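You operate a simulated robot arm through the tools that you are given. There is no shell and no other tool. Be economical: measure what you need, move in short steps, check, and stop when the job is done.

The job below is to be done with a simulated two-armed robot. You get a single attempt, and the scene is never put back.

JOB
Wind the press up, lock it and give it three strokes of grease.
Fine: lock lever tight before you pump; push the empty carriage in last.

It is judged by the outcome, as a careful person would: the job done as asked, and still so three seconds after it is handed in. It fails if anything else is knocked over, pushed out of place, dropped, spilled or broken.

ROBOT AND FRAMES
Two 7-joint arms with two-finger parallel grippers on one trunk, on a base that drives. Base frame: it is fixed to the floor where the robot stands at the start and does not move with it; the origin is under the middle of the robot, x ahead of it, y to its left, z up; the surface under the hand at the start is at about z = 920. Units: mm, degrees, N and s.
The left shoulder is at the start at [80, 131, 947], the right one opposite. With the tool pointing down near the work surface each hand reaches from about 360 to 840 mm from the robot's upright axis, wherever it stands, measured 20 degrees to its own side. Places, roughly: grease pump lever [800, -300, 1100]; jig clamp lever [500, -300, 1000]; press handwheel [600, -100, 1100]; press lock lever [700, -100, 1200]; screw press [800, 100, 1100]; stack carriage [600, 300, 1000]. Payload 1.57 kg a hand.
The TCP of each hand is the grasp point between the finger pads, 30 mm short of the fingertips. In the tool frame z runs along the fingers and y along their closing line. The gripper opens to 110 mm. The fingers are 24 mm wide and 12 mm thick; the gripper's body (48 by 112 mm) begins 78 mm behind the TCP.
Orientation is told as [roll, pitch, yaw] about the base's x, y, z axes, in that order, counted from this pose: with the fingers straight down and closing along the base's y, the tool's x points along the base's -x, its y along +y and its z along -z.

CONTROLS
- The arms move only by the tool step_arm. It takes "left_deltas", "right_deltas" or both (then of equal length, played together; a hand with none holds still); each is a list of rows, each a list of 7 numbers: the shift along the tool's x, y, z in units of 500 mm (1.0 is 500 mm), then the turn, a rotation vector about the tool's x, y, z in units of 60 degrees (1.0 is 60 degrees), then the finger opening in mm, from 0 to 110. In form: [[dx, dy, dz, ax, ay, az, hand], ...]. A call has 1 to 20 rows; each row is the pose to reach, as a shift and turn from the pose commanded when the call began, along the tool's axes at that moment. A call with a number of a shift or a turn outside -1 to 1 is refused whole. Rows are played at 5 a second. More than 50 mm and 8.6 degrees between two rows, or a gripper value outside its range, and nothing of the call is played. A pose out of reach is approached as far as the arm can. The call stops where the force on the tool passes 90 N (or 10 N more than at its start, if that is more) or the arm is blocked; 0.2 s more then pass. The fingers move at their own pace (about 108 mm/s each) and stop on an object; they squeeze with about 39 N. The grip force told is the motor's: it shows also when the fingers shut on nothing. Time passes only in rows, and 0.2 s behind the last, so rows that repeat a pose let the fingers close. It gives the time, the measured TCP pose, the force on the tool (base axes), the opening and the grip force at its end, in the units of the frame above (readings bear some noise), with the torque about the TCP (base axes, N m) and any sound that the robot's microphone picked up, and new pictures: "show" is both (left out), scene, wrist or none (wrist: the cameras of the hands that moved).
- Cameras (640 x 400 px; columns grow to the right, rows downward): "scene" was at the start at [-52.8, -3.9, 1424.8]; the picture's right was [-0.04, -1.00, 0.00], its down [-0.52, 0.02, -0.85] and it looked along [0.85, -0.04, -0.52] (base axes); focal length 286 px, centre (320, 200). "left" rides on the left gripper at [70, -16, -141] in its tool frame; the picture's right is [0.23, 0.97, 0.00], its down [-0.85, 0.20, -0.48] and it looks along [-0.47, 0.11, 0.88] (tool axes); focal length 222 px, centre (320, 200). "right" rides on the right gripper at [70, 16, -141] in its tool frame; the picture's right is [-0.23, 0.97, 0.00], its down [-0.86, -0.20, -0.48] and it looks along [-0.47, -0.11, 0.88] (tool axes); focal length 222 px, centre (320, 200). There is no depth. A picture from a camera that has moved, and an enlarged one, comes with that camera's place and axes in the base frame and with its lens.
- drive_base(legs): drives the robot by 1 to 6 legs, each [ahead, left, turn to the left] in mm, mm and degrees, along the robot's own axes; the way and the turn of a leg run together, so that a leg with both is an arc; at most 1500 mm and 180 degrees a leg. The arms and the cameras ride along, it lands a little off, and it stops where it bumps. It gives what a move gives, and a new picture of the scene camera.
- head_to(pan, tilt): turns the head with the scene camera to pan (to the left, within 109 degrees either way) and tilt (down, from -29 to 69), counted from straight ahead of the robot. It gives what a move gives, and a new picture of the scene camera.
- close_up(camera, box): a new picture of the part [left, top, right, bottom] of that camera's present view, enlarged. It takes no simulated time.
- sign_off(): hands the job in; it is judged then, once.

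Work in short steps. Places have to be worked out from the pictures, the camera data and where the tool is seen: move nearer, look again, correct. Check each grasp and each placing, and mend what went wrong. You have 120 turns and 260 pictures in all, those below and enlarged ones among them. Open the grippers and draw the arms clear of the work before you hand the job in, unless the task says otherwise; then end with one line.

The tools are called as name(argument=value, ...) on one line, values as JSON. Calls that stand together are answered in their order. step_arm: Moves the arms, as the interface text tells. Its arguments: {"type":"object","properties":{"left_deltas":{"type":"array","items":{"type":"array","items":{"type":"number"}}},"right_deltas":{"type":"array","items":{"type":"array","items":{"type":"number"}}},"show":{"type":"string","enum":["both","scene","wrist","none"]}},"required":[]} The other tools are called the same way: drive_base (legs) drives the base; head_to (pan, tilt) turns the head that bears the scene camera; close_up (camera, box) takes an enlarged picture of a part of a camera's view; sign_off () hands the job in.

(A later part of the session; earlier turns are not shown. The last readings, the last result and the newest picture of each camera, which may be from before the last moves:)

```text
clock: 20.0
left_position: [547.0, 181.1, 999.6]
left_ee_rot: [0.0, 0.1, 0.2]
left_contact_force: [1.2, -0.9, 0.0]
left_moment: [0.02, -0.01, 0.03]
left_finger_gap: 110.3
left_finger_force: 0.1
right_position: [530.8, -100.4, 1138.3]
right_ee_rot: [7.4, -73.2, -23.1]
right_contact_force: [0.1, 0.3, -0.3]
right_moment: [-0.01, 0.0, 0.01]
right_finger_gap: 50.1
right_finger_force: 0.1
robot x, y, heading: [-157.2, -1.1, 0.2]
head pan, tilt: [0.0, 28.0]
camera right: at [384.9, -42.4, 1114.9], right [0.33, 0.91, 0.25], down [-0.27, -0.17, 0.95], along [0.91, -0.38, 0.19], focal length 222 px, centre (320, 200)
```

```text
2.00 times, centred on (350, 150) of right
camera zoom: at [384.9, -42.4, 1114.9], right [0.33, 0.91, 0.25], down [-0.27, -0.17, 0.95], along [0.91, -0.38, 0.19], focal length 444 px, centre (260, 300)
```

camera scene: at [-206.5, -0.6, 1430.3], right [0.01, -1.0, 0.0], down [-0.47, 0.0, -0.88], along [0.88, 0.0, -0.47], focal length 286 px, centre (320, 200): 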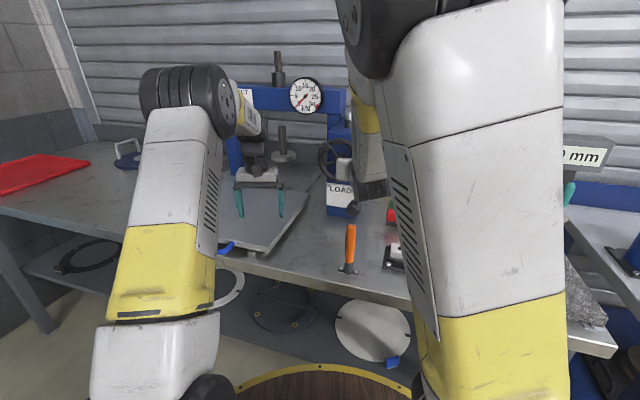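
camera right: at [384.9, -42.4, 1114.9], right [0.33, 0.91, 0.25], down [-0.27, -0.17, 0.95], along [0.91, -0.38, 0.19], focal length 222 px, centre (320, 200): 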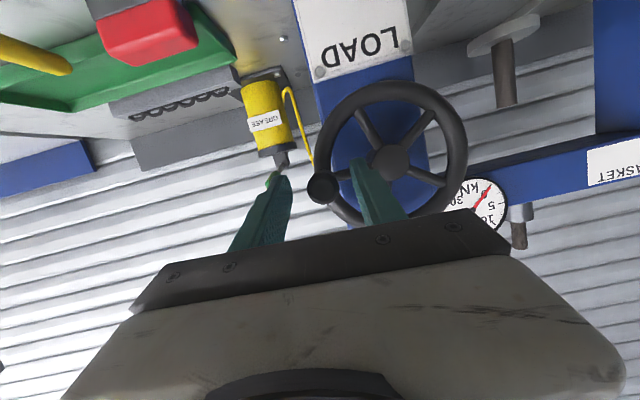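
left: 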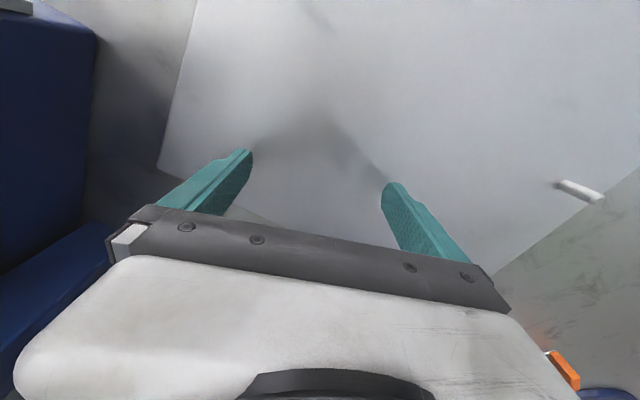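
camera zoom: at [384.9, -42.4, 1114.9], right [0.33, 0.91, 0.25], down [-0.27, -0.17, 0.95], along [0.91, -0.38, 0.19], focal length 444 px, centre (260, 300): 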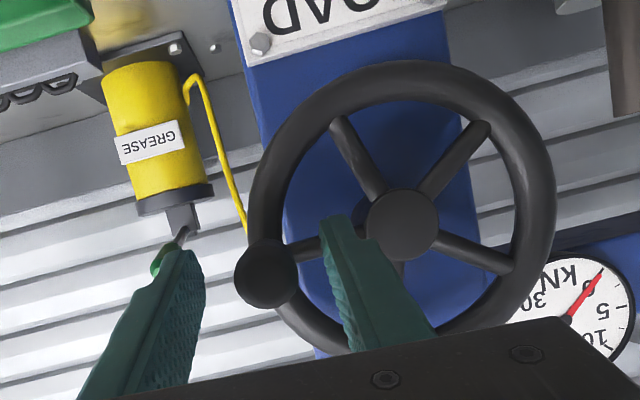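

The view is now square-on to the wheel, with the knob between the fingers. I'll close and orbit from the 90° to the 270° position.

step_arm(right_deltas=[[0, 0, 0, 0, 0, 0, 0], [0, 0, 0, 0, 0, 0, 0], [0.0294, 0.0029, 0.0086, 0, 0, 0, 0], [0.0572, 0.0136, 0.0168, 0, 0, 0, 0], [0.0812, 0.0316, 0.0236, 0, 0, 0, 0], [0.1002, 0.0552, 0.029, 0, 0, 0, 0], [0.1124, 0.0832, 0.0324, 0, 0, 0, 0], [0.1174, 0.1136, 0.0336, 0, 0, 0, 0], [0.1146, 0.1442, 0.0324, 0, 0, 0, 0], [0.1046, 0.1732, 0.029, 0, 0, 0, 0], [0.0872, 0.1982, 0.0236, 0, 0, 0, 0], [0.0648, 0.2178, 0.0168, 0, 0, 0, 0], [0.038, 0.2306, 0.0086, 0, 0, 0, 0], [0.0088, 0.2358, 0, 0, 0, 0, 0]], show="wrist")

close_up(camera="right", box=[220, 50, 480, 250])

```text
clock: 22.3
left_position: [541.9, 219.7, 993.4]
left_ee_rot: [0.1, 0.7, 3.9]
left_contact_force: [0.7, 0.0, 0.6]
left_moment: [0.01, -0.02, -0.01]
left_finger_gap: 110.0
left_finger_force: 0.1
right_position: [545.6, -81.6, 1103.4]
right_ee_rot: [20.4, -70.0, -41.8]
right_contact_force: [-25.9, 1.3, 6.6]
right_moment: [-0.06, -1.12, 1.85]
right_finger_gap: 24.3
right_finger_force: 36.5
robot x, y, heading: [-155.4, -0.0, 0.2]
head pan, tilt: [0.0, 28.0]
stopped in row 11 (right hand): the force on the tool passed its limit at 95 N (the readings are from after the stop); the commanded pose is now the measured one
camera right: at [409.2, -5.1, 1086.2], right [0.43, 0.84, 0.33], down [-0.28, -0.22, 0.93], along [0.86, -0.49, 0.14], focal length 222 px, centre (320, 200)
```

right: 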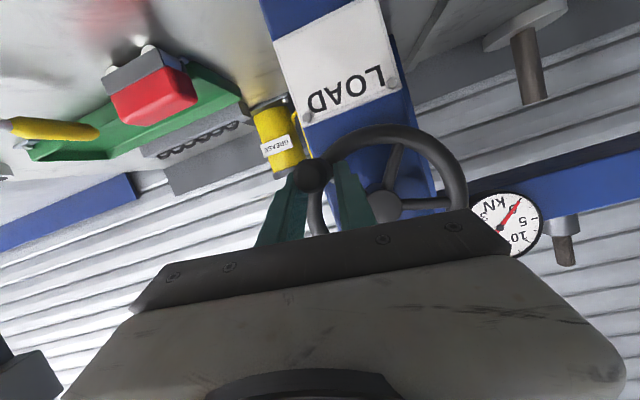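

```text
2.00 times, centred on (350, 150) of right
camera zoom: at [409.2, -5.1, 1086.2], right [0.43, 0.84, 0.33], down [-0.28, -0.22, 0.93], along [0.86, -0.49, 0.14], focal length 444 px, centre (260, 300)
```

zoom: 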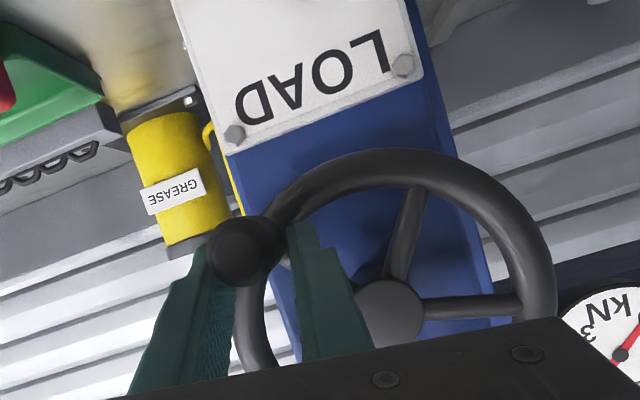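

The right arm bumped the left arm, which shifted the left hand 40 mm. I'll move the left arm away, up and to the left, while the right holds still.

step_arm(left_deltas=[[0, 0.05, -0.05, 0, 0, 0, 110], [0, 0.12, -0.1, 0, 0, 0, 110], [0, 0.2, -0.15, 0, 0, 0, 60], [0, 0.28, -0.2, 0, 0, 0, 20], [0, 0.36, -0.2, 0, 0, 0, 0], [0, 0.44, -0.2, 0, 0, 0, 0], [0, 0.5, -0.2, 0, 0, 0, 0]], show="scene")

```text
clock: 23.9
left_position: [526.6, 467.9, 1094.7]
left_ee_rot: [0.1, 0.6, 3.8]
left_contact_force: [-0.5, -0.1, 0.0]
left_moment: [0.01, 0.0, 0.01]
left_finger_gap: 0.0
left_finger_force: 21.3
right_position: [546.2, -81.3, 1103.9]
right_ee_rot: [20.3, -69.9, -41.5]
right_contact_force: [-34.6, -1.2, 4.6]
right_moment: [0.18, -0.84, 0.88]
right_finger_gap: 24.1
right_finger_force: 36.4
robot x, y, heading: [-156.7, -2.0, -0.0]
head pan, tilt: [0.0, 28.0]
camera scene: at [-209.7, -1.0, 1430.2], right [0.0, -1.0, 0.0], down [-0.47, 0.0, -0.88], along [0.88, 0.0, -0.47], focal length 286 px, centre (320, 200)
```

scene: 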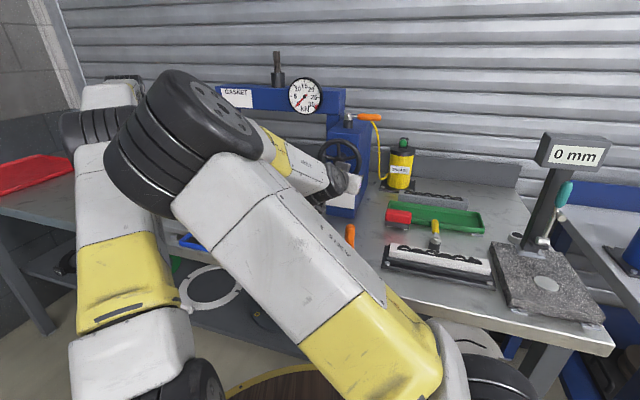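

The right elbow had swung to the left, and with the left arm clear that's acceptable; the gauge is even visible now. I'll open, restore the hand orientation, and re-centre on the knob, which is now near the 143° position.

step_arm(right_deltas=[[0, 0, 0, 0, 0, 0, 50], [0, 0, 0, 0, 0, 0, 50], [0.017, -0.002, -0.0043, -0.04, -0.015, -0.055, 50], [0.0344, -0.004, -0.0086, -0.082, -0.031, -0.109, 50], [0.0344, -0.004, -0.0086, -0.082, -0.031, -0.109, 50], [0.0344, -0.004, -0.0086, -0.082, -0.031, -0.109, 50]])

close_up(camera="right", box=[220, 50, 480, 250])

```text
clock: 25.3
left_position: [527.6, 469.3, 1092.5]
left_ee_rot: [0.1, 0.7, 3.7]
left_contact_force: [0.8, 0.3, -0.7]
left_moment: [-0.01, 0.02, 0.04]
left_finger_gap: 0.2
left_finger_force: 21.3
right_position: [539.9, -78.5, 1087.1]
right_ee_rot: [7.3, -73.4, -22.5]
right_contact_force: [0.1, 0.6, -0.4]
right_moment: [0.0, -0.01, 0.0]
right_finger_gap: 50.2
right_finger_force: 0.0
robot x, y, heading: [-155.1, -2.9, 0.4]
head pan, tilt: [0.0, 28.0]
camera scene: at [-207.7, -0.8, 1430.3], right [0.0, -1.0, 0.0], down [-0.47, 0.0, -0.88], along [0.88, 0.0, -0.47], focal length 286 px, centre (320, 200)
camera right: at [394.7, -19.3, 1062.4], right [0.32, 0.91, 0.25], down [-0.27, -0.17, 0.95], along [0.91, -0.37, 0.19], focal length 222 px, centre (320, 200)
```

scene: 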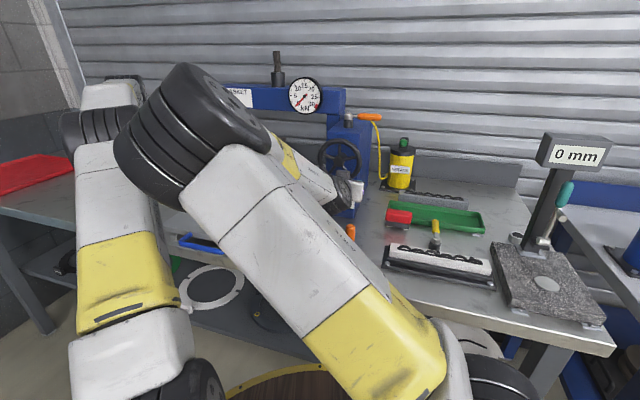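
right: 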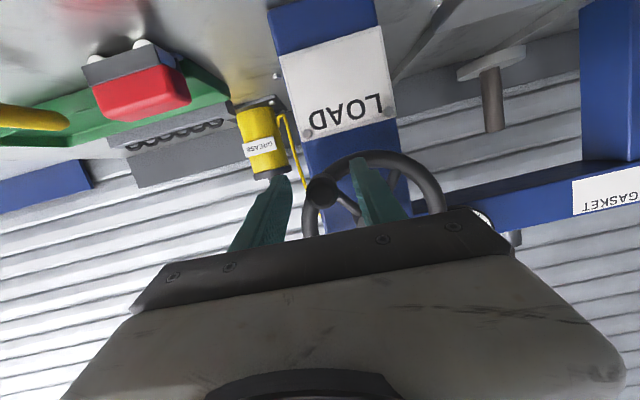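

```text
2.00 times, centred on (350, 150) of right
camera zoom: at [394.7, -19.3, 1062.4], right [0.32, 0.91, 0.25], down [-0.27, -0.17, 0.95], along [0.91, -0.37, 0.19], focal length 444 px, centre (260, 300)
```

zoom: 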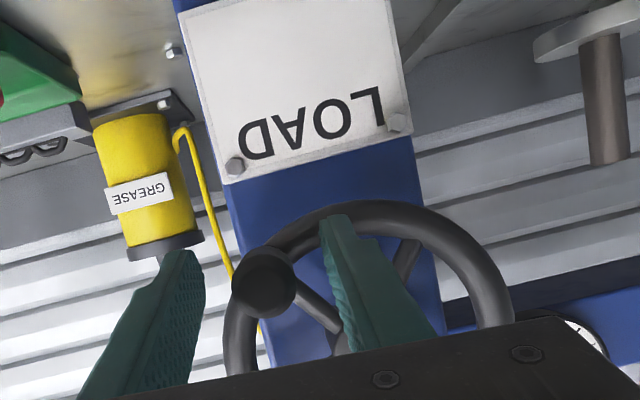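

The knob is well centred at about 148°. I'll close and orbit to about 268°.

step_arm(right_deltas=[[0.004, 0.009, -0.006, 0, 0, 0, 0], [0.004, 0.009, -0.006, 0, 0, 0, 0], [0.0172, 0.0368, -0.0024, 0, 0, 0, 0], [0.0234, 0.0668, -0.0008, 0, 0, 0, 0], [0.0216, 0.0976, -0.0018, 0, 0, 0, 0], [0.0124, 0.1266, -0.0048, 0, 0, 0, 0], [-0.004, 0.1522, -0.01, 0, 0, 0, 0], [-0.0258, 0.1728, -0.0166, 0, 0, 0, 0], [-0.0522, 0.1866, -0.0246, 0, 0, 0, 0], [-0.0814, 0.1928, -0.0332, 0, 0, 0, 0]])

close_up(camera="right", box=[220, 50, 480, 250])

close_up(camera="scene", box=[250, 60, 410, 220])

```text
clock: 27.5
left_position: [530.4, 468.7, 1092.2]
left_ee_rot: [0.1, 0.8, 3.7]
left_contact_force: [0.1, 0.1, -0.6]
left_moment: [-0.02, -0.04, -0.01]
left_finger_gap: 0.1
left_finger_force: 21.5
right_position: [566.0, 16.7, 1133.6]
right_ee_rot: [7.8, -73.5, -22.9]
right_contact_force: [50.2, -0.2, -1.7]
right_moment: [-0.08, -0.26, -1.32]
right_finger_gap: 22.8
right_finger_force: 35.2
robot x, y, heading: [-154.1, -2.3, 0.5]
head pan, tilt: [0.0, 28.0]
camera scene: at [-205.1, -0.7, 1430.4], right [0.0, -1.0, 0.0], down [-0.47, 0.0, -0.88], along [0.88, 0.0, -0.47], focal length 286 px, centre (320, 200)
camera right: at [420.0, 74.3, 1108.6], right [0.32, 0.91, 0.26], down [-0.27, -0.17, 0.95], along [0.91, -0.37, 0.19], focal length 222 px, centre (320, 200)
```

scene: 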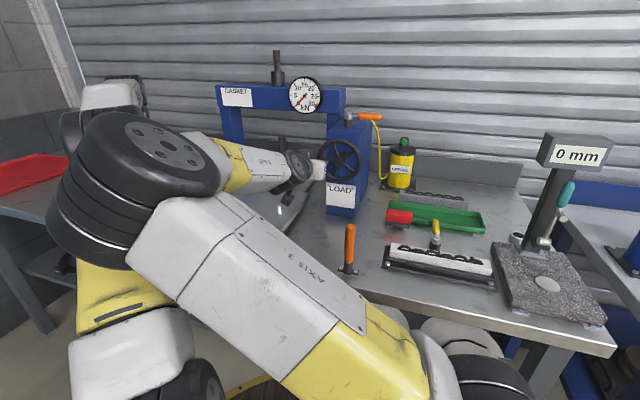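
right: 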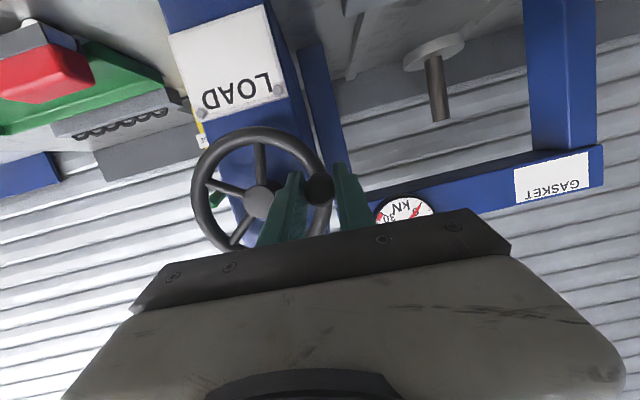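

```text
2.00 times, centred on (350, 150) of right
camera zoom: at [420.0, 74.3, 1108.6], right [0.32, 0.91, 0.26], down [-0.27, -0.17, 0.95], along [0.91, -0.37, 0.19], focal length 444 px, centre (260, 300)
```

zoom: 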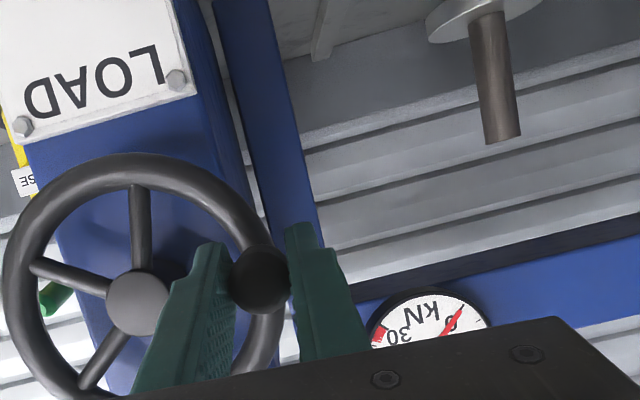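

```text
2.50 times, centred on (330, 140) of scene
camera zoom: at [-205.1, -0.7, 1430.4], right [0.0, -1.0, 0.0], down [-0.47, 0.0, -0.88], along [0.88, 0.0, -0.47], focal length 716 px, centre (295, 350)
```

zoom: 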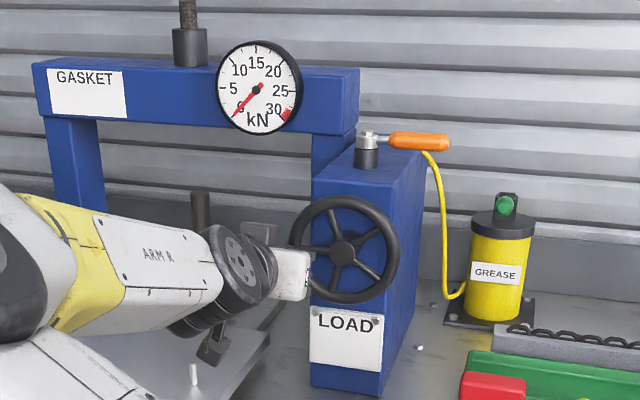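

It works: about 305° turned, with the gauge still near 0. I'll continue another half turn from 270° to 90°.

step_arm(right_deltas=[[-0.0294, -0.0029, -0.0086, 0, 0, 0, 0], [-0.0572, -0.0136, -0.0168, 0, 0, 0, 0], [-0.0812, -0.0316, -0.0236, 0, 0, 0, 0], [-0.1002, -0.0552, -0.029, 0, 0, 0, 0], [-0.1124, -0.0832, -0.0324, 0, 0, 0, 0], [-0.1174, -0.1136, -0.0336, 0, 0, 0, 0], [-0.1146, -0.1442, -0.0324, 0, 0, 0, 0], [-0.1046, -0.1732, -0.029, 0, 0, 0, 0], [-0.0872, -0.1982, -0.0236, 0, 0, 0, 0], [-0.0648, -0.2178, -0.0168, 0, 0, 0, 0], [-0.038, -0.2306, -0.0086, 0, 0, 0, 0], [-0.0088, -0.2358, 0, 0, 0, 0, 0]])

close_up(camera="scene", box=[210, 40, 410, 220])

```text
clock: 30.1
left_position: [525.6, 468.6, 1093.5]
left_ee_rot: [0.1, 0.6, 3.8]
left_contact_force: [-0.9, 0.4, -1.1]
left_moment: [0.02, 0.02, -0.01]
left_finger_gap: 0.0
left_finger_force: 21.1
right_position: [529.0, -96.5, 1133.3]
right_ee_rot: [7.0, -73.0, -22.4]
right_contact_force: [-40.1, -1.8, -1.6]
right_moment: [0.16, 0.49, -1.57]
right_finger_gap: 23.1
right_finger_force: 35.1
robot x, y, heading: [-156.3, 0.3, 0.2]
head pan, tilt: [0.0, 28.0]
camera scene: at [-209.9, -0.9, 1430.2], right [0.0, -1.0, 0.0], down [-0.47, 0.0, -0.88], along [0.88, 0.0, -0.47], focal length 286 px, centre (320, 200)
camera right: at [383.2, -39.3, 1108.7], right [0.33, 0.91, 0.25], down [-0.27, -0.17, 0.95], along [0.91, -0.38, 0.19], focal length 222 px, centre (320, 200)
```

scene: 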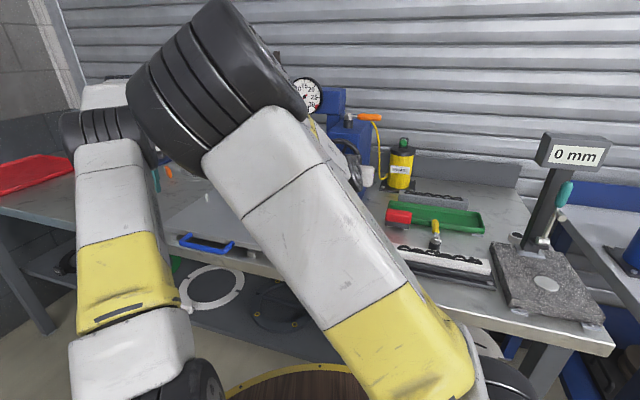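
right: 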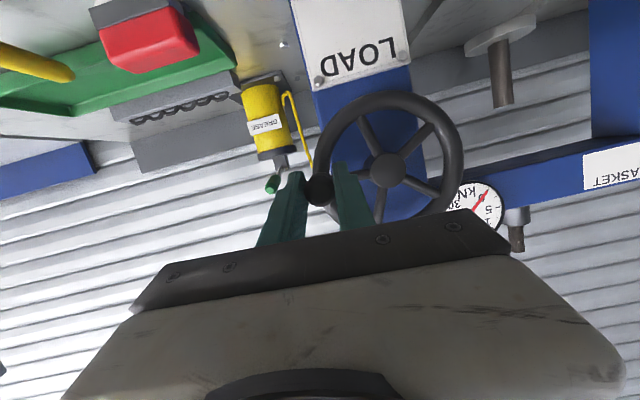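

```text
2.22 times, centred on (310, 130) of scene
camera zoom: at [-209.9, -0.9, 1430.2], right [0.0, -1.0, 0.0], down [-0.47, 0.0, -0.88], along [0.88, 0.0, -0.47], focal length 636 px, centre (342, 356)
```

zoom: 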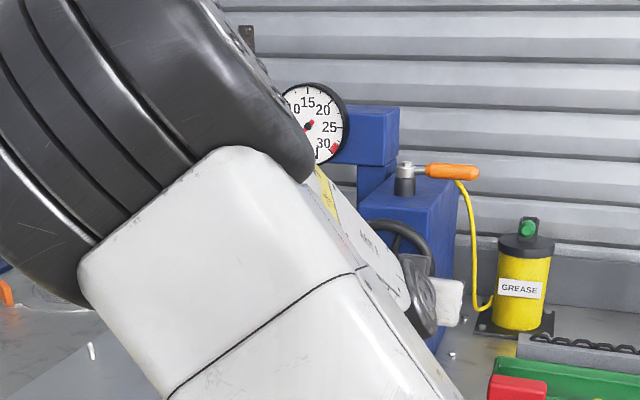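

I'll check the gauge in the wrist view.

close_up(camera="right", box=[420, 150, 560, 260])

step_arm(right_deltas=[[0.0294, 0.0029, 0.0086, 0, 0, 0, 0], [0.0572, 0.0136, 0.0168, 0, 0, 0, 0], [0.0812, 0.0316, 0.0236, 0, 0, 0, 0], [0.1002, 0.0552, 0.029, 0, 0, 0, 0], [0.1124, 0.0832, 0.0324, 0, 0, 0, 0], [0.1174, 0.1136, 0.0336, 0, 0, 0, 0], [0.1146, 0.1442, 0.0324, 0, 0, 0, 0], [0.1046, 0.1732, 0.029, 0, 0, 0, 0], [0.0872, 0.1982, 0.0236, 0, 0, 0, 0], [0.0648, 0.2178, 0.0168, 0, 0, 0, 0], [0.038, 0.2306, 0.0086, 0, 0, 0, 0], [0.0088, 0.2358, 0, 0, 0, 0, 0]])

close_up(camera="scene", box=[260, 40, 380, 160])

```text
3.64 times, centred on (490, 205) of right
camera zoom: at [383.2, -39.3, 1108.7], right [0.33, 0.91, 0.25], down [-0.27, -0.17, 0.95], along [0.91, -0.38, 0.19], focal length 808 px, centre (-298, 182)
```

zoom: 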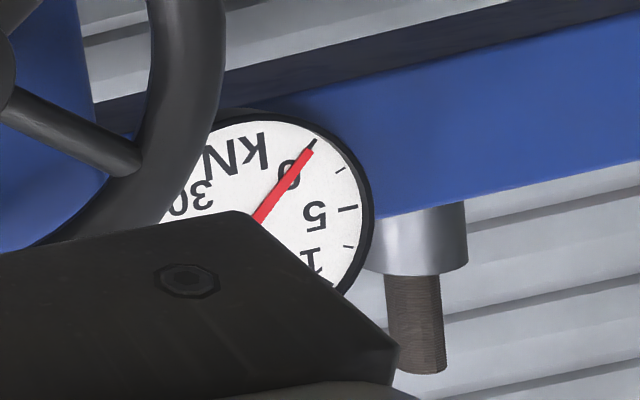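

```text
clock: 32.7
left_position: [529.1, 469.3, 1092.6]
left_ee_rot: [0.2, 0.8, 3.8]
left_contact_force: [0.6, -1.1, 0.9]
left_moment: [0.02, 0.0, 0.03]
left_finger_gap: 0.1
left_finger_force: 21.4
right_position: [564.3, 16.6, 1135.9]
right_ee_rot: [7.5, -73.5, -22.6]
right_contact_force: [51.8, 4.8, -1.8]
right_moment: [-0.09, -0.42, -1.24]
right_finger_gap: 23.1
right_finger_force: 35.4
robot x, y, heading: [-159.7, -0.9, 0.4]
head pan, tilt: [0.0, 28.0]
camera scene: at [-205.0, -0.3, 1430.4], right [0.0, -1.0, 0.0], down [-0.47, 0.0, -0.88], along [0.88, 0.0, -0.47], focal length 286 px, centre (320, 200)
camera right: at [418.6, 74.5, 1110.6], right [0.32, 0.91, 0.25], down [-0.27, -0.17, 0.95], along [0.91, -0.37, 0.2], focal length 222 px, centre (320, 200)
```

scene: 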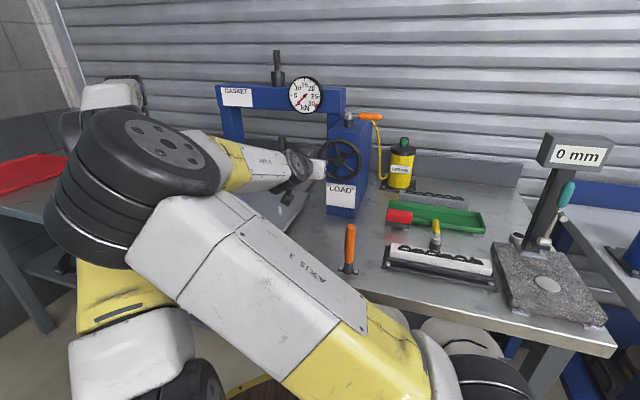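
right: 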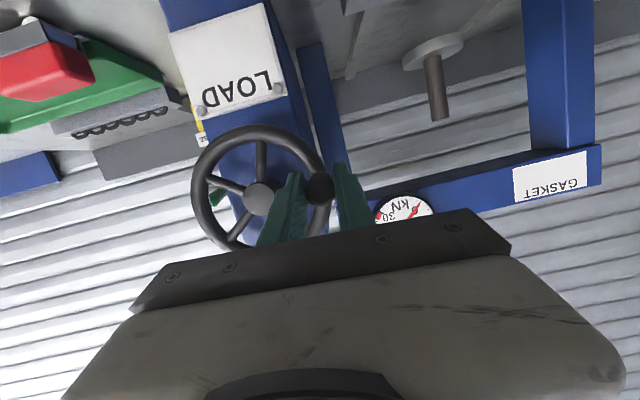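

```text
3.33 times, centred on (320, 100) of scene
camera zoom: at [-205.0, -0.3, 1430.4], right [0.0, -1.0, 0.0], down [-0.47, 0.0, -0.88], along [0.88, 0.0, -0.47], focal length 955 px, centre (320, 533)
```

zoom: 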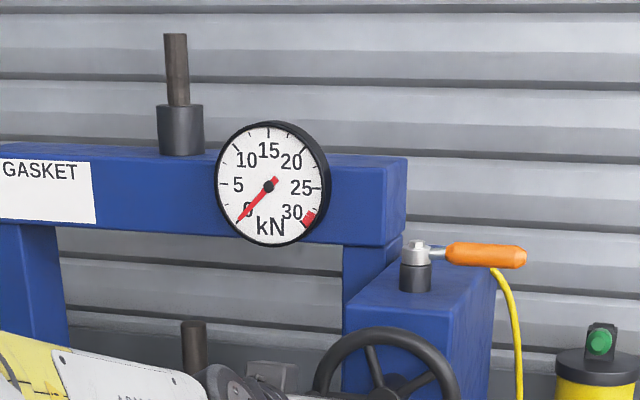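

The gauge still reads 0 after roughly 1.8 turns, perhaps slack. I'll make one full clockwise turn in a single call and watch the gauge.

step_arm(right_deltas=[[-0.0351, -0.0045, -0.0104, 0, 0, 0, 0], [-0.0673, -0.02, -0.0197, 0, 0, 0, 0], [-0.0932, -0.0451, -0.0271, 0, 0, 0, 0], [-0.1105, -0.0774, -0.0319, 0, 0, 0, 0], [-0.1174, -0.1136, -0.0336, 0, 0, 0, 0], [-0.1132, -0.1502, -0.0319, 0, 0, 0, 0], [-0.0983, -0.1838, -0.0271, 0, 0, 0, 0], [-0.0744, -0.2107, -0.0197, 0, 0, 0, 0], [-0.0434, -0.2287, -0.0104, 0, 0, 0, 0], [-0.0088, -0.2358, 0, 0, 0, 0, 0], [0.0263, -0.2313, 0.0104, 0, 0, 0, 0], [0.0586, -0.2157, 0.0197, 0, 0, 0, 0], [0.0845, -0.1906, 0.0271, 0, 0, 0, 0], [0.1018, -0.1583, 0.0319, 0, 0, 0, 0], [0.1087, -0.1221, 0.0336, 0, 0, 0, 0], [0.1045, -0.0856, 0.0319, 0, 0, 0, 0], [0.0896, -0.052, 0.0271, 0, 0, 0, 0], [0.0657, -0.0251, 0.0197, 0, 0, 0, 0], [0.0347, -0.0071, 0.0104, 0, 0, 0, 0], [0, 0, 0, 0, 0, 0, 0]], show="scene")

close_up(camera="scene", box=[260, 40, 380, 200])

```text
clock: 36.9
left_position: [527.1, 468.4, 1094.7]
left_ee_rot: [0.1, 0.7, 3.7]
left_contact_force: [0.8, 0.7, 0.0]
left_moment: [0.05, 0.0, 0.0]
left_finger_gap: 0.4
left_finger_force: 21.3
right_position: [560.2, 14.2, 1132.9]
right_ee_rot: [7.2, -73.4, -22.6]
right_contact_force: [0.7, 0.2, 0.9]
right_moment: [-0.03, 0.0, -0.01]
right_finger_gap: 0.0
right_finger_force: 21.6
robot x, y, heading: [-160.7, -4.1, 0.3]
head pan, tilt: [0.0, 28.0]
camera scene: at [-207.6, -0.7, 1430.3], right [0.0, -1.0, 0.0], down [-0.47, 0.0, -0.88], along [0.88, 0.0, -0.47], focal length 286 px, centre (320, 200)
```

scene: 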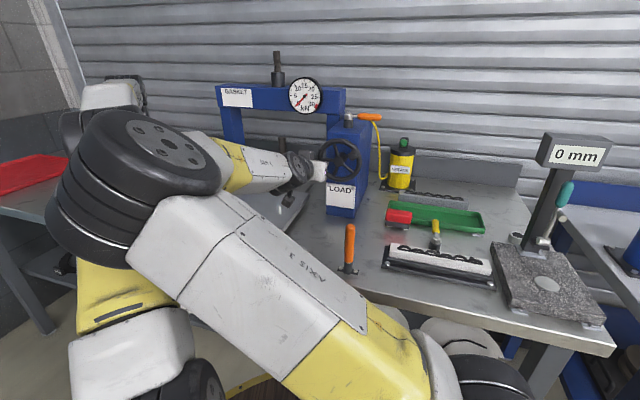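

```text
2.50 times, centred on (320, 120) of scene
camera zoom: at [-207.6, -0.7, 1430.3], right [0.0, -1.0, 0.0], down [-0.47, 0.0, -0.88], along [0.88, 0.0, -0.47], focal length 716 px, centre (320, 400)
```

zoom: 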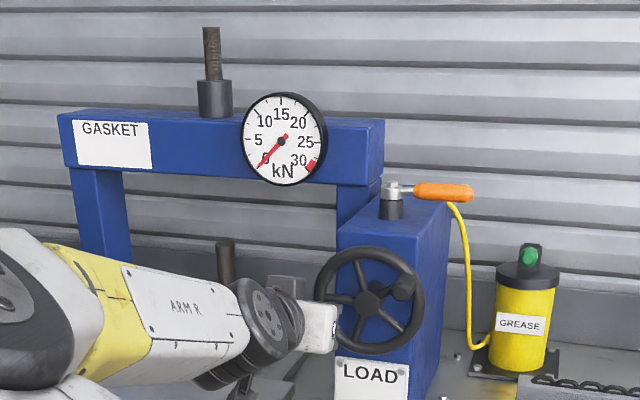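

The hand slipped off the knob, which is now at upper right. I'll back the right hand out and study the ram area more closely.

step_arm(right_deltas=[[0, 0, -0.06, 0, 0, 0, 0], [0, 0, -0.12, 0, 0, 0, 50], [0, 0, -0.18, 0, 0, 0, 50]], show="both")

close_up(camera="right", box=[300, 0, 560, 200])

close_up(camera="scene", box=[200, 70, 400, 220])

```text
clock: 37.7
left_position: [527.8, 468.3, 1092.6]
left_ee_rot: [0.1, 0.7, 3.7]
left_contact_force: [0.3, 0.2, 0.0]
left_moment: [0.03, 0.03, 0.0]
left_finger_gap: 0.2
left_finger_force: 22.1
right_position: [475.6, 38.2, 1158.8]
right_ee_rot: [7.5, -73.3, -22.9]
right_contact_force: [0.9, -0.4, -0.7]
right_moment: [-0.02, 0.01, 0.0]
right_finger_gap: 49.8
right_finger_force: 0.1
robot x, y, heading: [-155.9, -2.8, -0.2]
head pan, tilt: [0.0, 28.0]
camera scene: at [-207.3, -0.8, 1430.3], right [0.0, -1.0, 0.0], down [-0.47, 0.0, -0.88], along [0.88, 0.0, -0.47], focal length 286 px, centre (320, 200)
camera right: at [331.8, 96.0, 1134.0], right [0.32, 0.91, 0.25], down [-0.27, -0.17, 0.95], along [0.91, -0.37, 0.19], focal length 222 px, centre (320, 200)
```

scene: 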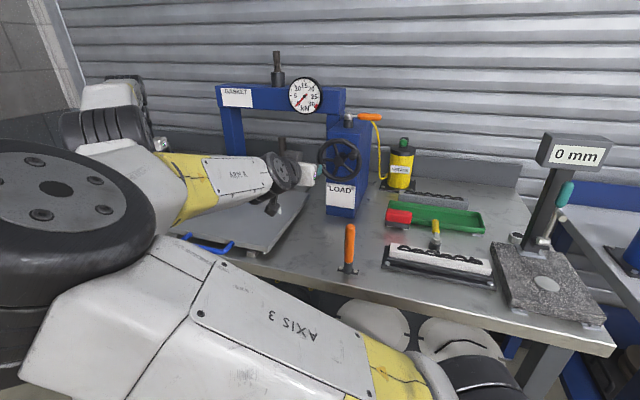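
right: 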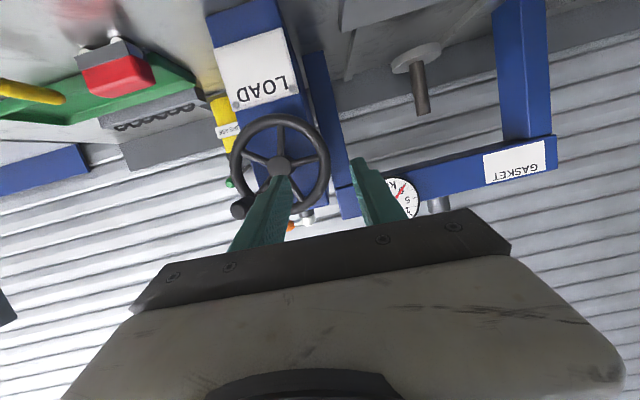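

```text
2.00 times, centred on (430, 100) of right
camera zoom: at [331.8, 96.0, 1134.0], right [0.32, 0.91, 0.25], down [-0.27, -0.17, 0.95], along [0.91, -0.37, 0.19], focal length 444 px, centre (100, 400)
```

zoom: 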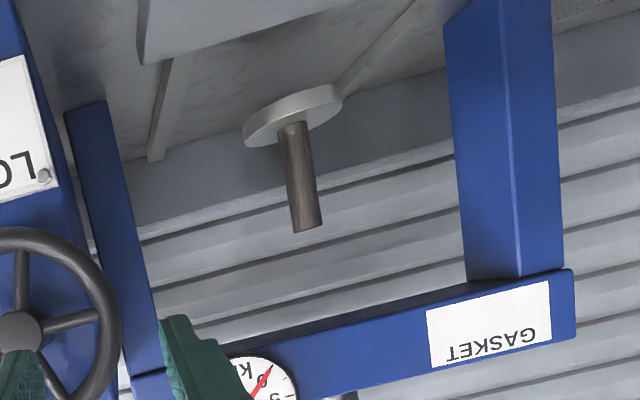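

```text
2.67 times, centred on (300, 145) of scene
camera zoom: at [-207.3, -0.8, 1430.3], right [0.0, -1.0, 0.0], down [-0.47, 0.0, -0.88], along [0.88, 0.0, -0.47], focal length 764 px, centre (373, 347)
```

zoom: 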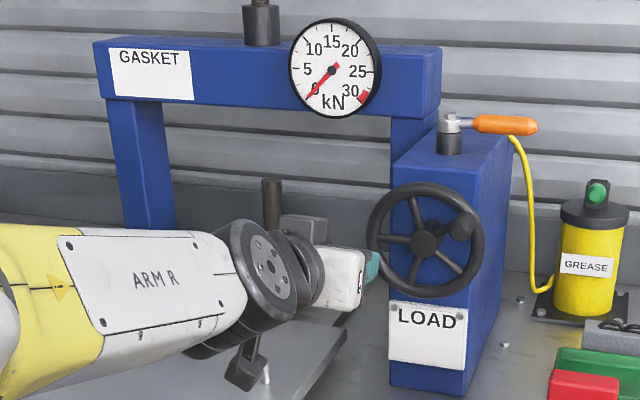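

Comparing views, the ram foot came down about 40 mm during the first third of a turn clockwise, then stopped with the gauge at 0 because nothing is under it. So "wind the press up" most likely means raising the ram, i.e. counter-clockwise. I'll go to a pre-grasp pose in front of the knob (about the 55° position).

step_arm(right_deltas=[[-0.022, -0.053, 0.011, 0, 0, 0, 50], [-0.044, -0.106, 0.022, 0, 0, 0, 50], [-0.066, -0.16, 0.034, 0, 0, 0, 50], [-0.088, -0.213, 0.045, 0, 0, 0, 50], [-0.088, -0.213, 0.045, 0, 0, 0, 50]])

close_up(camera="right", box=[220, 50, 480, 250])

```text
clock: 38.9
left_position: [527.3, 468.8, 1095.1]
left_ee_rot: [0.1, 0.7, 3.8]
left_contact_force: [0.0, 0.0, 1.1]
left_moment: [-0.01, 0.0, 0.0]
left_finger_gap: 0.0
left_finger_force: 21.1
right_position: [482.3, -76.2, 1193.4]
right_ee_rot: [7.3, -73.3, -22.6]
right_contact_force: [-0.3, 0.1, -0.3]
right_moment: [0.01, 0.0, 0.01]
right_finger_gap: 50.1
right_finger_force: 0.1
robot x, y, heading: [-158.2, -0.4, 0.1]
head pan, tilt: [0.0, 28.0]
camera scene: at [-207.8, -0.8, 1430.3], right [0.0, -1.0, 0.0], down [-0.47, 0.0, -0.88], along [0.88, 0.0, -0.47], focal length 286 px, centre (320, 200)
camera right: at [336.9, -18.4, 1167.1], right [0.32, 0.91, 0.25], down [-0.27, -0.17, 0.95], along [0.91, -0.37, 0.19], focal length 222 px, centre (320, 200)
```

scene: 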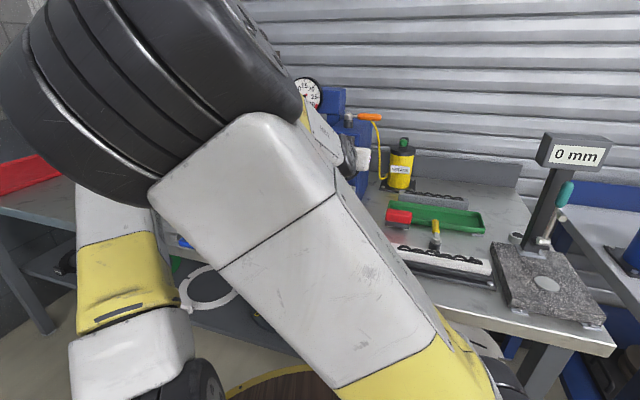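
right: 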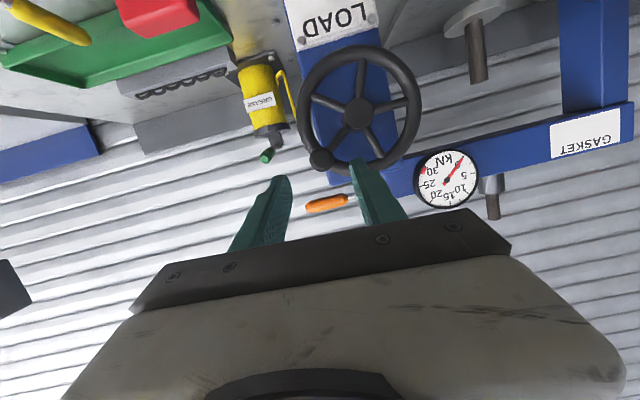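

```text
2.00 times, centred on (350, 150) of right
camera zoom: at [336.9, -18.4, 1167.1], right [0.32, 0.91, 0.25], down [-0.27, -0.17, 0.95], along [0.91, -0.37, 0.19], focal length 444 px, centre (260, 300)
```

zoom: 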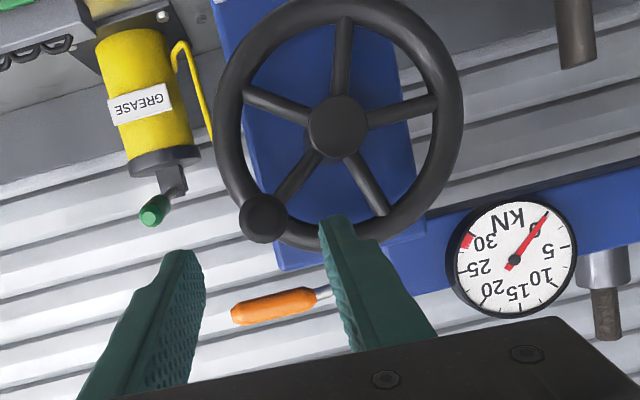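

The knob is at 53° and the gauge still reads 0. I'll advance, close on the knob and orbit counter-clockwise to the 270° position.

step_arm(right_deltas=[[0.001, 0.001, 0.05, 0, 0, 0, 50], [0.003, 0.003, 0.09, 0, 0, 0, 50], [0.003, 0.003, 0.1166, 0, 0, 0, 50], [0.003, 0.003, 0.1166, 0, 0, 0, 0], [0.003, 0.003, 0.1166, 0, 0, 0, 0], [0.003, 0.003, 0.1166, 0, 0, 0, 0], [-0.0172, 0.0254, 0.1104, 0, 0, 0, 0], [-0.0312, 0.0526, 0.106, 0, 0, 0, 0], [-0.038, 0.0824, 0.1036, 0, 0, 0, 0], [-0.0372, 0.113, 0.1034, 0, 0, 0, 0], [-0.0286, 0.1426, 0.1056, 0, 0, 0, 0], [-0.013, 0.1688, 0.11, 0, 0, 0, 0], [0.0084, 0.19, 0.1162, 0, 0, 0, 0], [0.0344, 0.2048, 0.1236, 0, 0, 0, 0], [0.0632, 0.2118, 0.1322, 0, 0, 0, 0], [0.0788, 0.2124, 0.1368, 0, 0, 0, 0]])

close_up(camera="scene", box=[210, 60, 410, 220])

```text
clock: 42.3
left_position: [529.2, 469.6, 1092.9]
left_ee_rot: [0.1, 0.8, 3.8]
left_contact_force: [0.4, 0.5, 0.4]
left_moment: [-0.01, 0.02, 0.0]
left_finger_gap: 0.1
left_finger_force: 21.3
right_position: [565.9, 16.9, 1136.4]
right_ee_rot: [7.4, -73.3, -22.5]
right_contact_force: [50.7, 3.9, 1.1]
right_moment: [-0.08, -0.28, -1.34]
right_finger_gap: 23.0
right_finger_force: 35.9
robot x, y, heading: [-154.8, -5.0, 0.1]
head pan, tilt: [0.0, 28.0]
camera scene: at [-205.1, -0.4, 1430.4], right [0.0, -1.0, 0.0], down [-0.47, 0.0, -0.88], along [0.88, 0.0, -0.47], focal length 286 px, centre (320, 200)
camera right: at [419.4, 74.2, 1112.0], right [0.32, 0.91, 0.25], down [-0.27, -0.17, 0.95], along [0.91, -0.37, 0.19], focal length 222 px, centre (320, 200)
```

scene: 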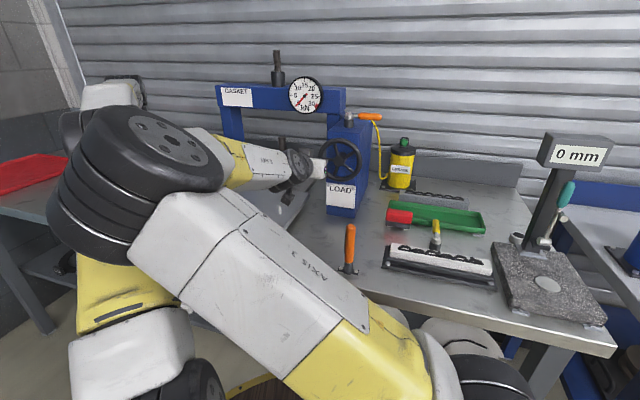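
right: 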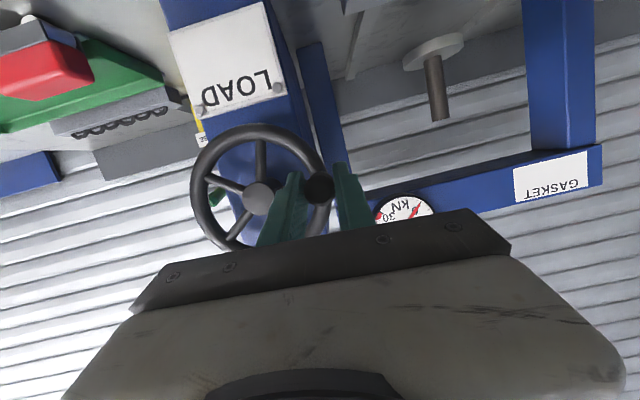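

```text
2.50 times, centred on (310, 140) of scene
camera zoom: at [-205.1, -0.4, 1430.4], right [0.0, -1.0, 0.0], down [-0.47, 0.0, -0.88], along [0.88, 0.0, -0.47], focal length 716 px, centre (345, 350)
```

zoom: 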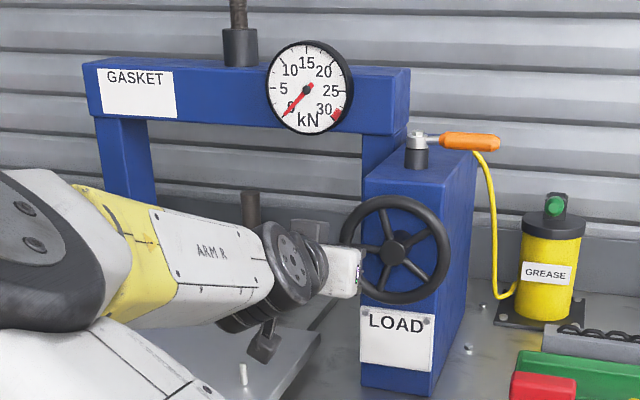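

The grip held this time. I'll make a full counter-clockwise turn and compare the ram height.

step_arm(right_deltas=[[0.0347, -0.0071, 0.0104, 0, 0, 0, 0], [0.0657, -0.0251, 0.0197, 0, 0, 0, 0], [0.0896, -0.052, 0.0271, 0, 0, 0, 0], [0.1045, -0.0856, 0.0319, 0, 0, 0, 0], [0.1087, -0.1221, 0.0336, 0, 0, 0, 0], [0.1018, -0.1583, 0.0319, 0, 0, 0, 0], [0.0845, -0.1906, 0.0271, 0, 0, 0, 0], [0.0586, -0.2157, 0.0197, 0, 0, 0, 0], [0.0263, -0.2313, 0.0104, 0, 0, 0, 0], [-0.0088, -0.2358, 0, 0, 0, 0, 0], [-0.0434, -0.2287, -0.0104, 0, 0, 0, 0], [-0.0744, -0.2107, -0.0197, 0, 0, 0, 0], [-0.0983, -0.1838, -0.0271, 0, 0, 0, 0], [-0.1132, -0.1502, -0.0319, 0, 0, 0, 0], [-0.1174, -0.1136, -0.0336, 0, 0, 0, 0], [-0.1105, -0.0774, -0.0319, 0, 0, 0, 0], [-0.0932, -0.0451, -0.0271, 0, 0, 0, 0], [-0.0673, -0.02, -0.0197, 0, 0, 0, 0], [-0.0351, -0.0045, -0.0104, 0, 0, 0, 0], [0, 0, 0, 0, 0, 0, 0]])

close_up(camera="scene", box=[210, 60, 410, 220])

```text
clock: 46.5
left_position: [530.7, 468.3, 1093.2]
left_ee_rot: [0.2, 0.8, 3.7]
left_contact_force: [0.0, -0.2, -0.7]
left_moment: [0.02, 0.02, 0.02]
left_finger_gap: 0.0
left_finger_force: 22.0
right_position: [567.8, 16.1, 1136.2]
right_ee_rot: [7.2, -73.4, -22.4]
right_contact_force: [55.8, -0.2, 0.5]
right_moment: [0.01, -0.02, -1.47]
right_finger_gap: 23.3
right_finger_force: 34.7
robot x, y, heading: [-156.4, 1.1, 0.0]
head pan, tilt: [0.0, 28.0]
camera scene: at [-204.6, -0.7, 1430.4], right [0.0, -1.0, 0.0], down [-0.47, 0.0, -0.88], along [0.88, 0.0, -0.47], focal length 286 px, centre (320, 200)
camera right: at [422.1, 73.5, 1112.5], right [0.32, 0.91, 0.25], down [-0.27, -0.17, 0.95], along [0.91, -0.37, 0.19], focal length 222 px, centre (320, 200)
```

scene: 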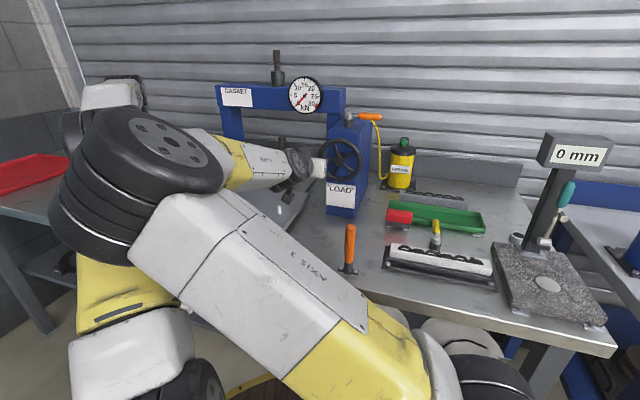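
right: 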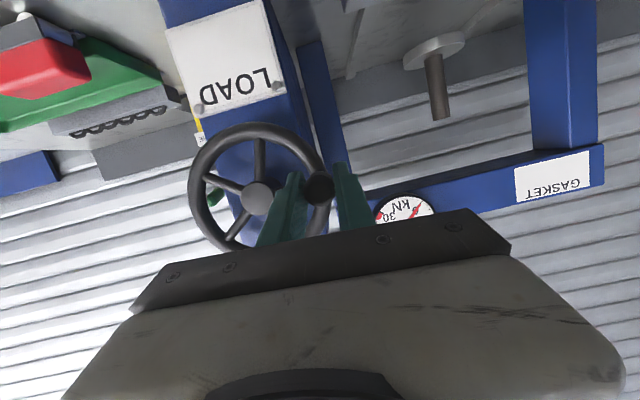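

```text
2.50 times, centred on (310, 140) of scene
camera zoom: at [-204.6, -0.7, 1430.4], right [0.0, -1.0, 0.0], down [-0.47, 0.0, -0.88], along [0.88, 0.0, -0.47], focal length 716 px, centre (345, 350)
```

zoom: 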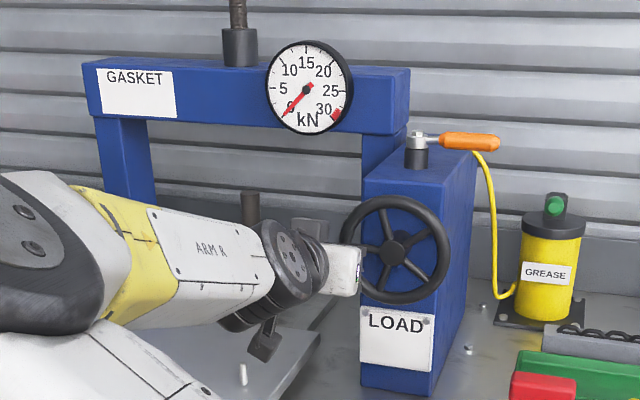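

There's no ram change yet, as I'm still about 300° past the starting angle. I'll make another full counter-clockwise turn.

step_arm(right_deltas=[[0.0347, -0.0071, 0.0104, 0, 0, 0, 0], [0.0657, -0.0251, 0.0197, 0, 0, 0, 0], [0.0896, -0.052, 0.0271, 0, 0, 0, 0], [0.1045, -0.0856, 0.0319, 0, 0, 0, 0], [0.1087, -0.1221, 0.0336, 0, 0, 0, 0], [0.1018, -0.1583, 0.0319, 0, 0, 0, 0], [0.0845, -0.1906, 0.0271, 0, 0, 0, 0], [0.0586, -0.2157, 0.0197, 0, 0, 0, 0], [0.0263, -0.2313, 0.0104, 0, 0, 0, 0], [-0.0088, -0.2358, 0, 0, 0, 0, 0], [-0.0434, -0.2287, -0.0104, 0, 0, 0, 0], [-0.0744, -0.2107, -0.0197, 0, 0, 0, 0], [-0.0983, -0.1838, -0.0271, 0, 0, 0, 0], [-0.1132, -0.1502, -0.0319, 0, 0, 0, 0], [-0.1174, -0.1136, -0.0336, 0, 0, 0, 0], [-0.1105, -0.0774, -0.0319, 0, 0, 0, 0], [-0.0932, -0.0451, -0.0271, 0, 0, 0, 0], [-0.0673, -0.02, -0.0197, 0, 0, 0, 0], [-0.0351, -0.0045, -0.0104, 0, 0, 0, 0], [0, 0, 0, 0, 0, 0, 0]])

close_up(camera="scene", box=[210, 60, 410, 220])

```text
clock: 50.7
left_position: [529.0, 470.0, 1091.5]
left_ee_rot: [0.0, 0.8, 3.9]
left_contact_force: [-0.7, -0.1, 0.0]
left_moment: [0.01, 0.01, 0.01]
left_finger_gap: 0.0
left_finger_force: 21.6
right_position: [565.8, 16.4, 1137.6]
right_ee_rot: [7.2, -73.4, -22.3]
right_contact_force: [36.7, 11.0, 1.1]
right_moment: [0.01, -0.18, -1.18]
right_finger_gap: 23.3
right_finger_force: 35.4
robot x, y, heading: [-153.9, 1.6, 0.2]
head pan, tilt: [0.0, 28.0]
camera scene: at [-205.5, -0.1, 1430.3], right [0.0, -1.0, 0.0], down [-0.47, 0.0, -0.88], along [0.88, 0.0, -0.47], focal length 286 px, centre (320, 200)
camera right: at [421.2, 73.4, 1113.1], right [0.32, 0.91, 0.25], down [-0.27, -0.17, 0.95], along [0.91, -0.37, 0.19], focal length 222 px, centre (320, 200)
```

scene: 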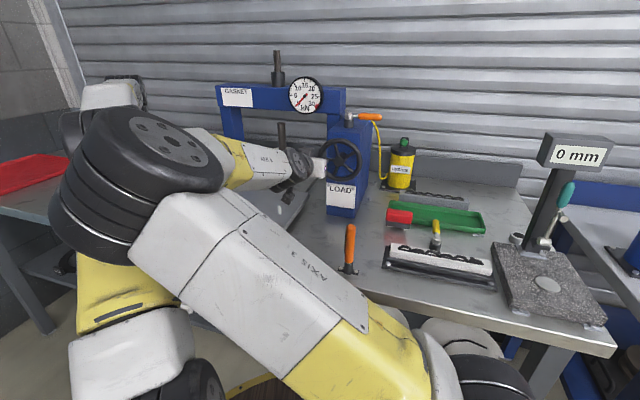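
right: 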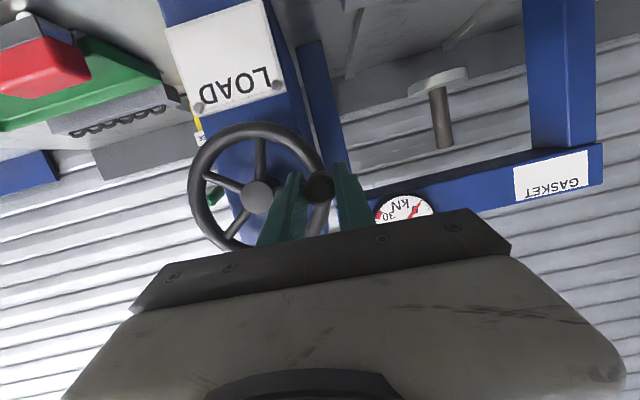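

```text
2.50 times, centred on (310, 140) of scene
camera zoom: at [-205.5, -0.1, 1430.3], right [0.0, -1.0, 0.0], down [-0.47, 0.0, -0.88], along [0.88, 0.0, -0.47], focal length 716 px, centre (345, 350)
```

zoom: 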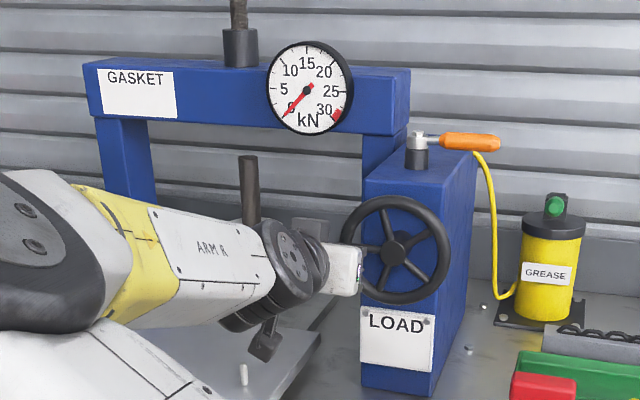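

Confirmed: the ram rises about 50 mm counter-clockwise. I'll keep winding up, half a turn at a time, watching for a stop.

step_arm(right_deltas=[[0.0347, -0.0071, 0.0104, 0, 0, 0, 0], [0.0657, -0.0251, 0.0197, 0, 0, 0, 0], [0.0896, -0.052, 0.0271, 0, 0, 0, 0], [0.1045, -0.0856, 0.0319, 0, 0, 0, 0], [0.1087, -0.1221, 0.0336, 0, 0, 0, 0], [0.1018, -0.1583, 0.0319, 0, 0, 0, 0], [0.0845, -0.1906, 0.0271, 0, 0, 0, 0], [0.0586, -0.2157, 0.0197, 0, 0, 0, 0], [0.0263, -0.2313, 0.0104, 0, 0, 0, 0], [-0.0088, -0.2358, 0, 0, 0, 0, 0]], show="wrist")

close_up(camera="right", box=[400, 0, 640, 260])

```text
clock: 52.9
left_position: [525.7, 471.1, 1095.3]
left_ee_rot: [0.0, 0.6, 3.7]
left_contact_force: [-0.3, -0.4, 0.9]
left_moment: [0.01, 0.03, 0.01]
left_finger_gap: 0.0
left_finger_force: 21.5
right_position: [530.8, -97.4, 1138.9]
right_ee_rot: [7.6, -73.6, -22.7]
right_contact_force: [-34.5, 13.9, -0.6]
right_moment: [-0.04, -0.24, -1.32]
right_finger_gap: 23.1
right_finger_force: 36.0
robot x, y, heading: [-156.2, -0.8, 0.2]
head pan, tilt: [0.0, 28.0]
camera right: at [385.0, -40.7, 1114.8], right [0.32, 0.91, 0.25], down [-0.27, -0.17, 0.95], along [0.91, -0.37, 0.2], focal length 222 px, centre (320, 200)
```

right: 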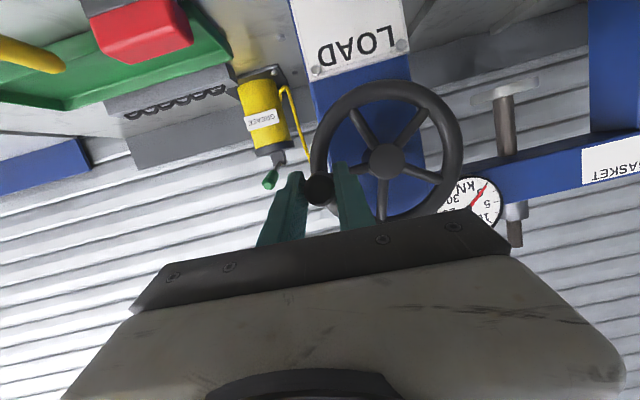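

```text
1.54 times, centred on (520, 130) of right
camera zoom: at [385.0, -40.7, 1114.8], right [0.32, 0.91, 0.25], down [-0.27, -0.17, 0.95], along [0.91, -0.37, 0.2], focal length 342 px, centre (12, 308)
```

zoom: 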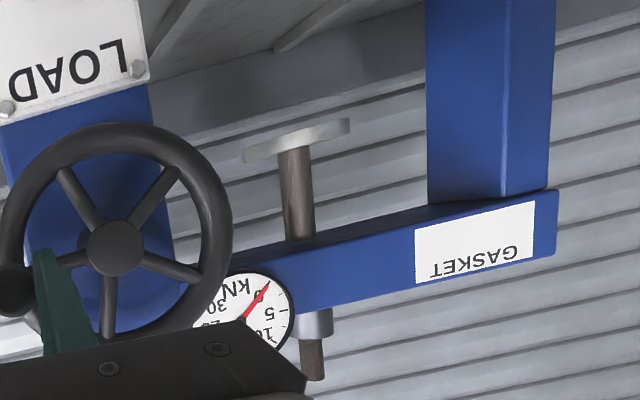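

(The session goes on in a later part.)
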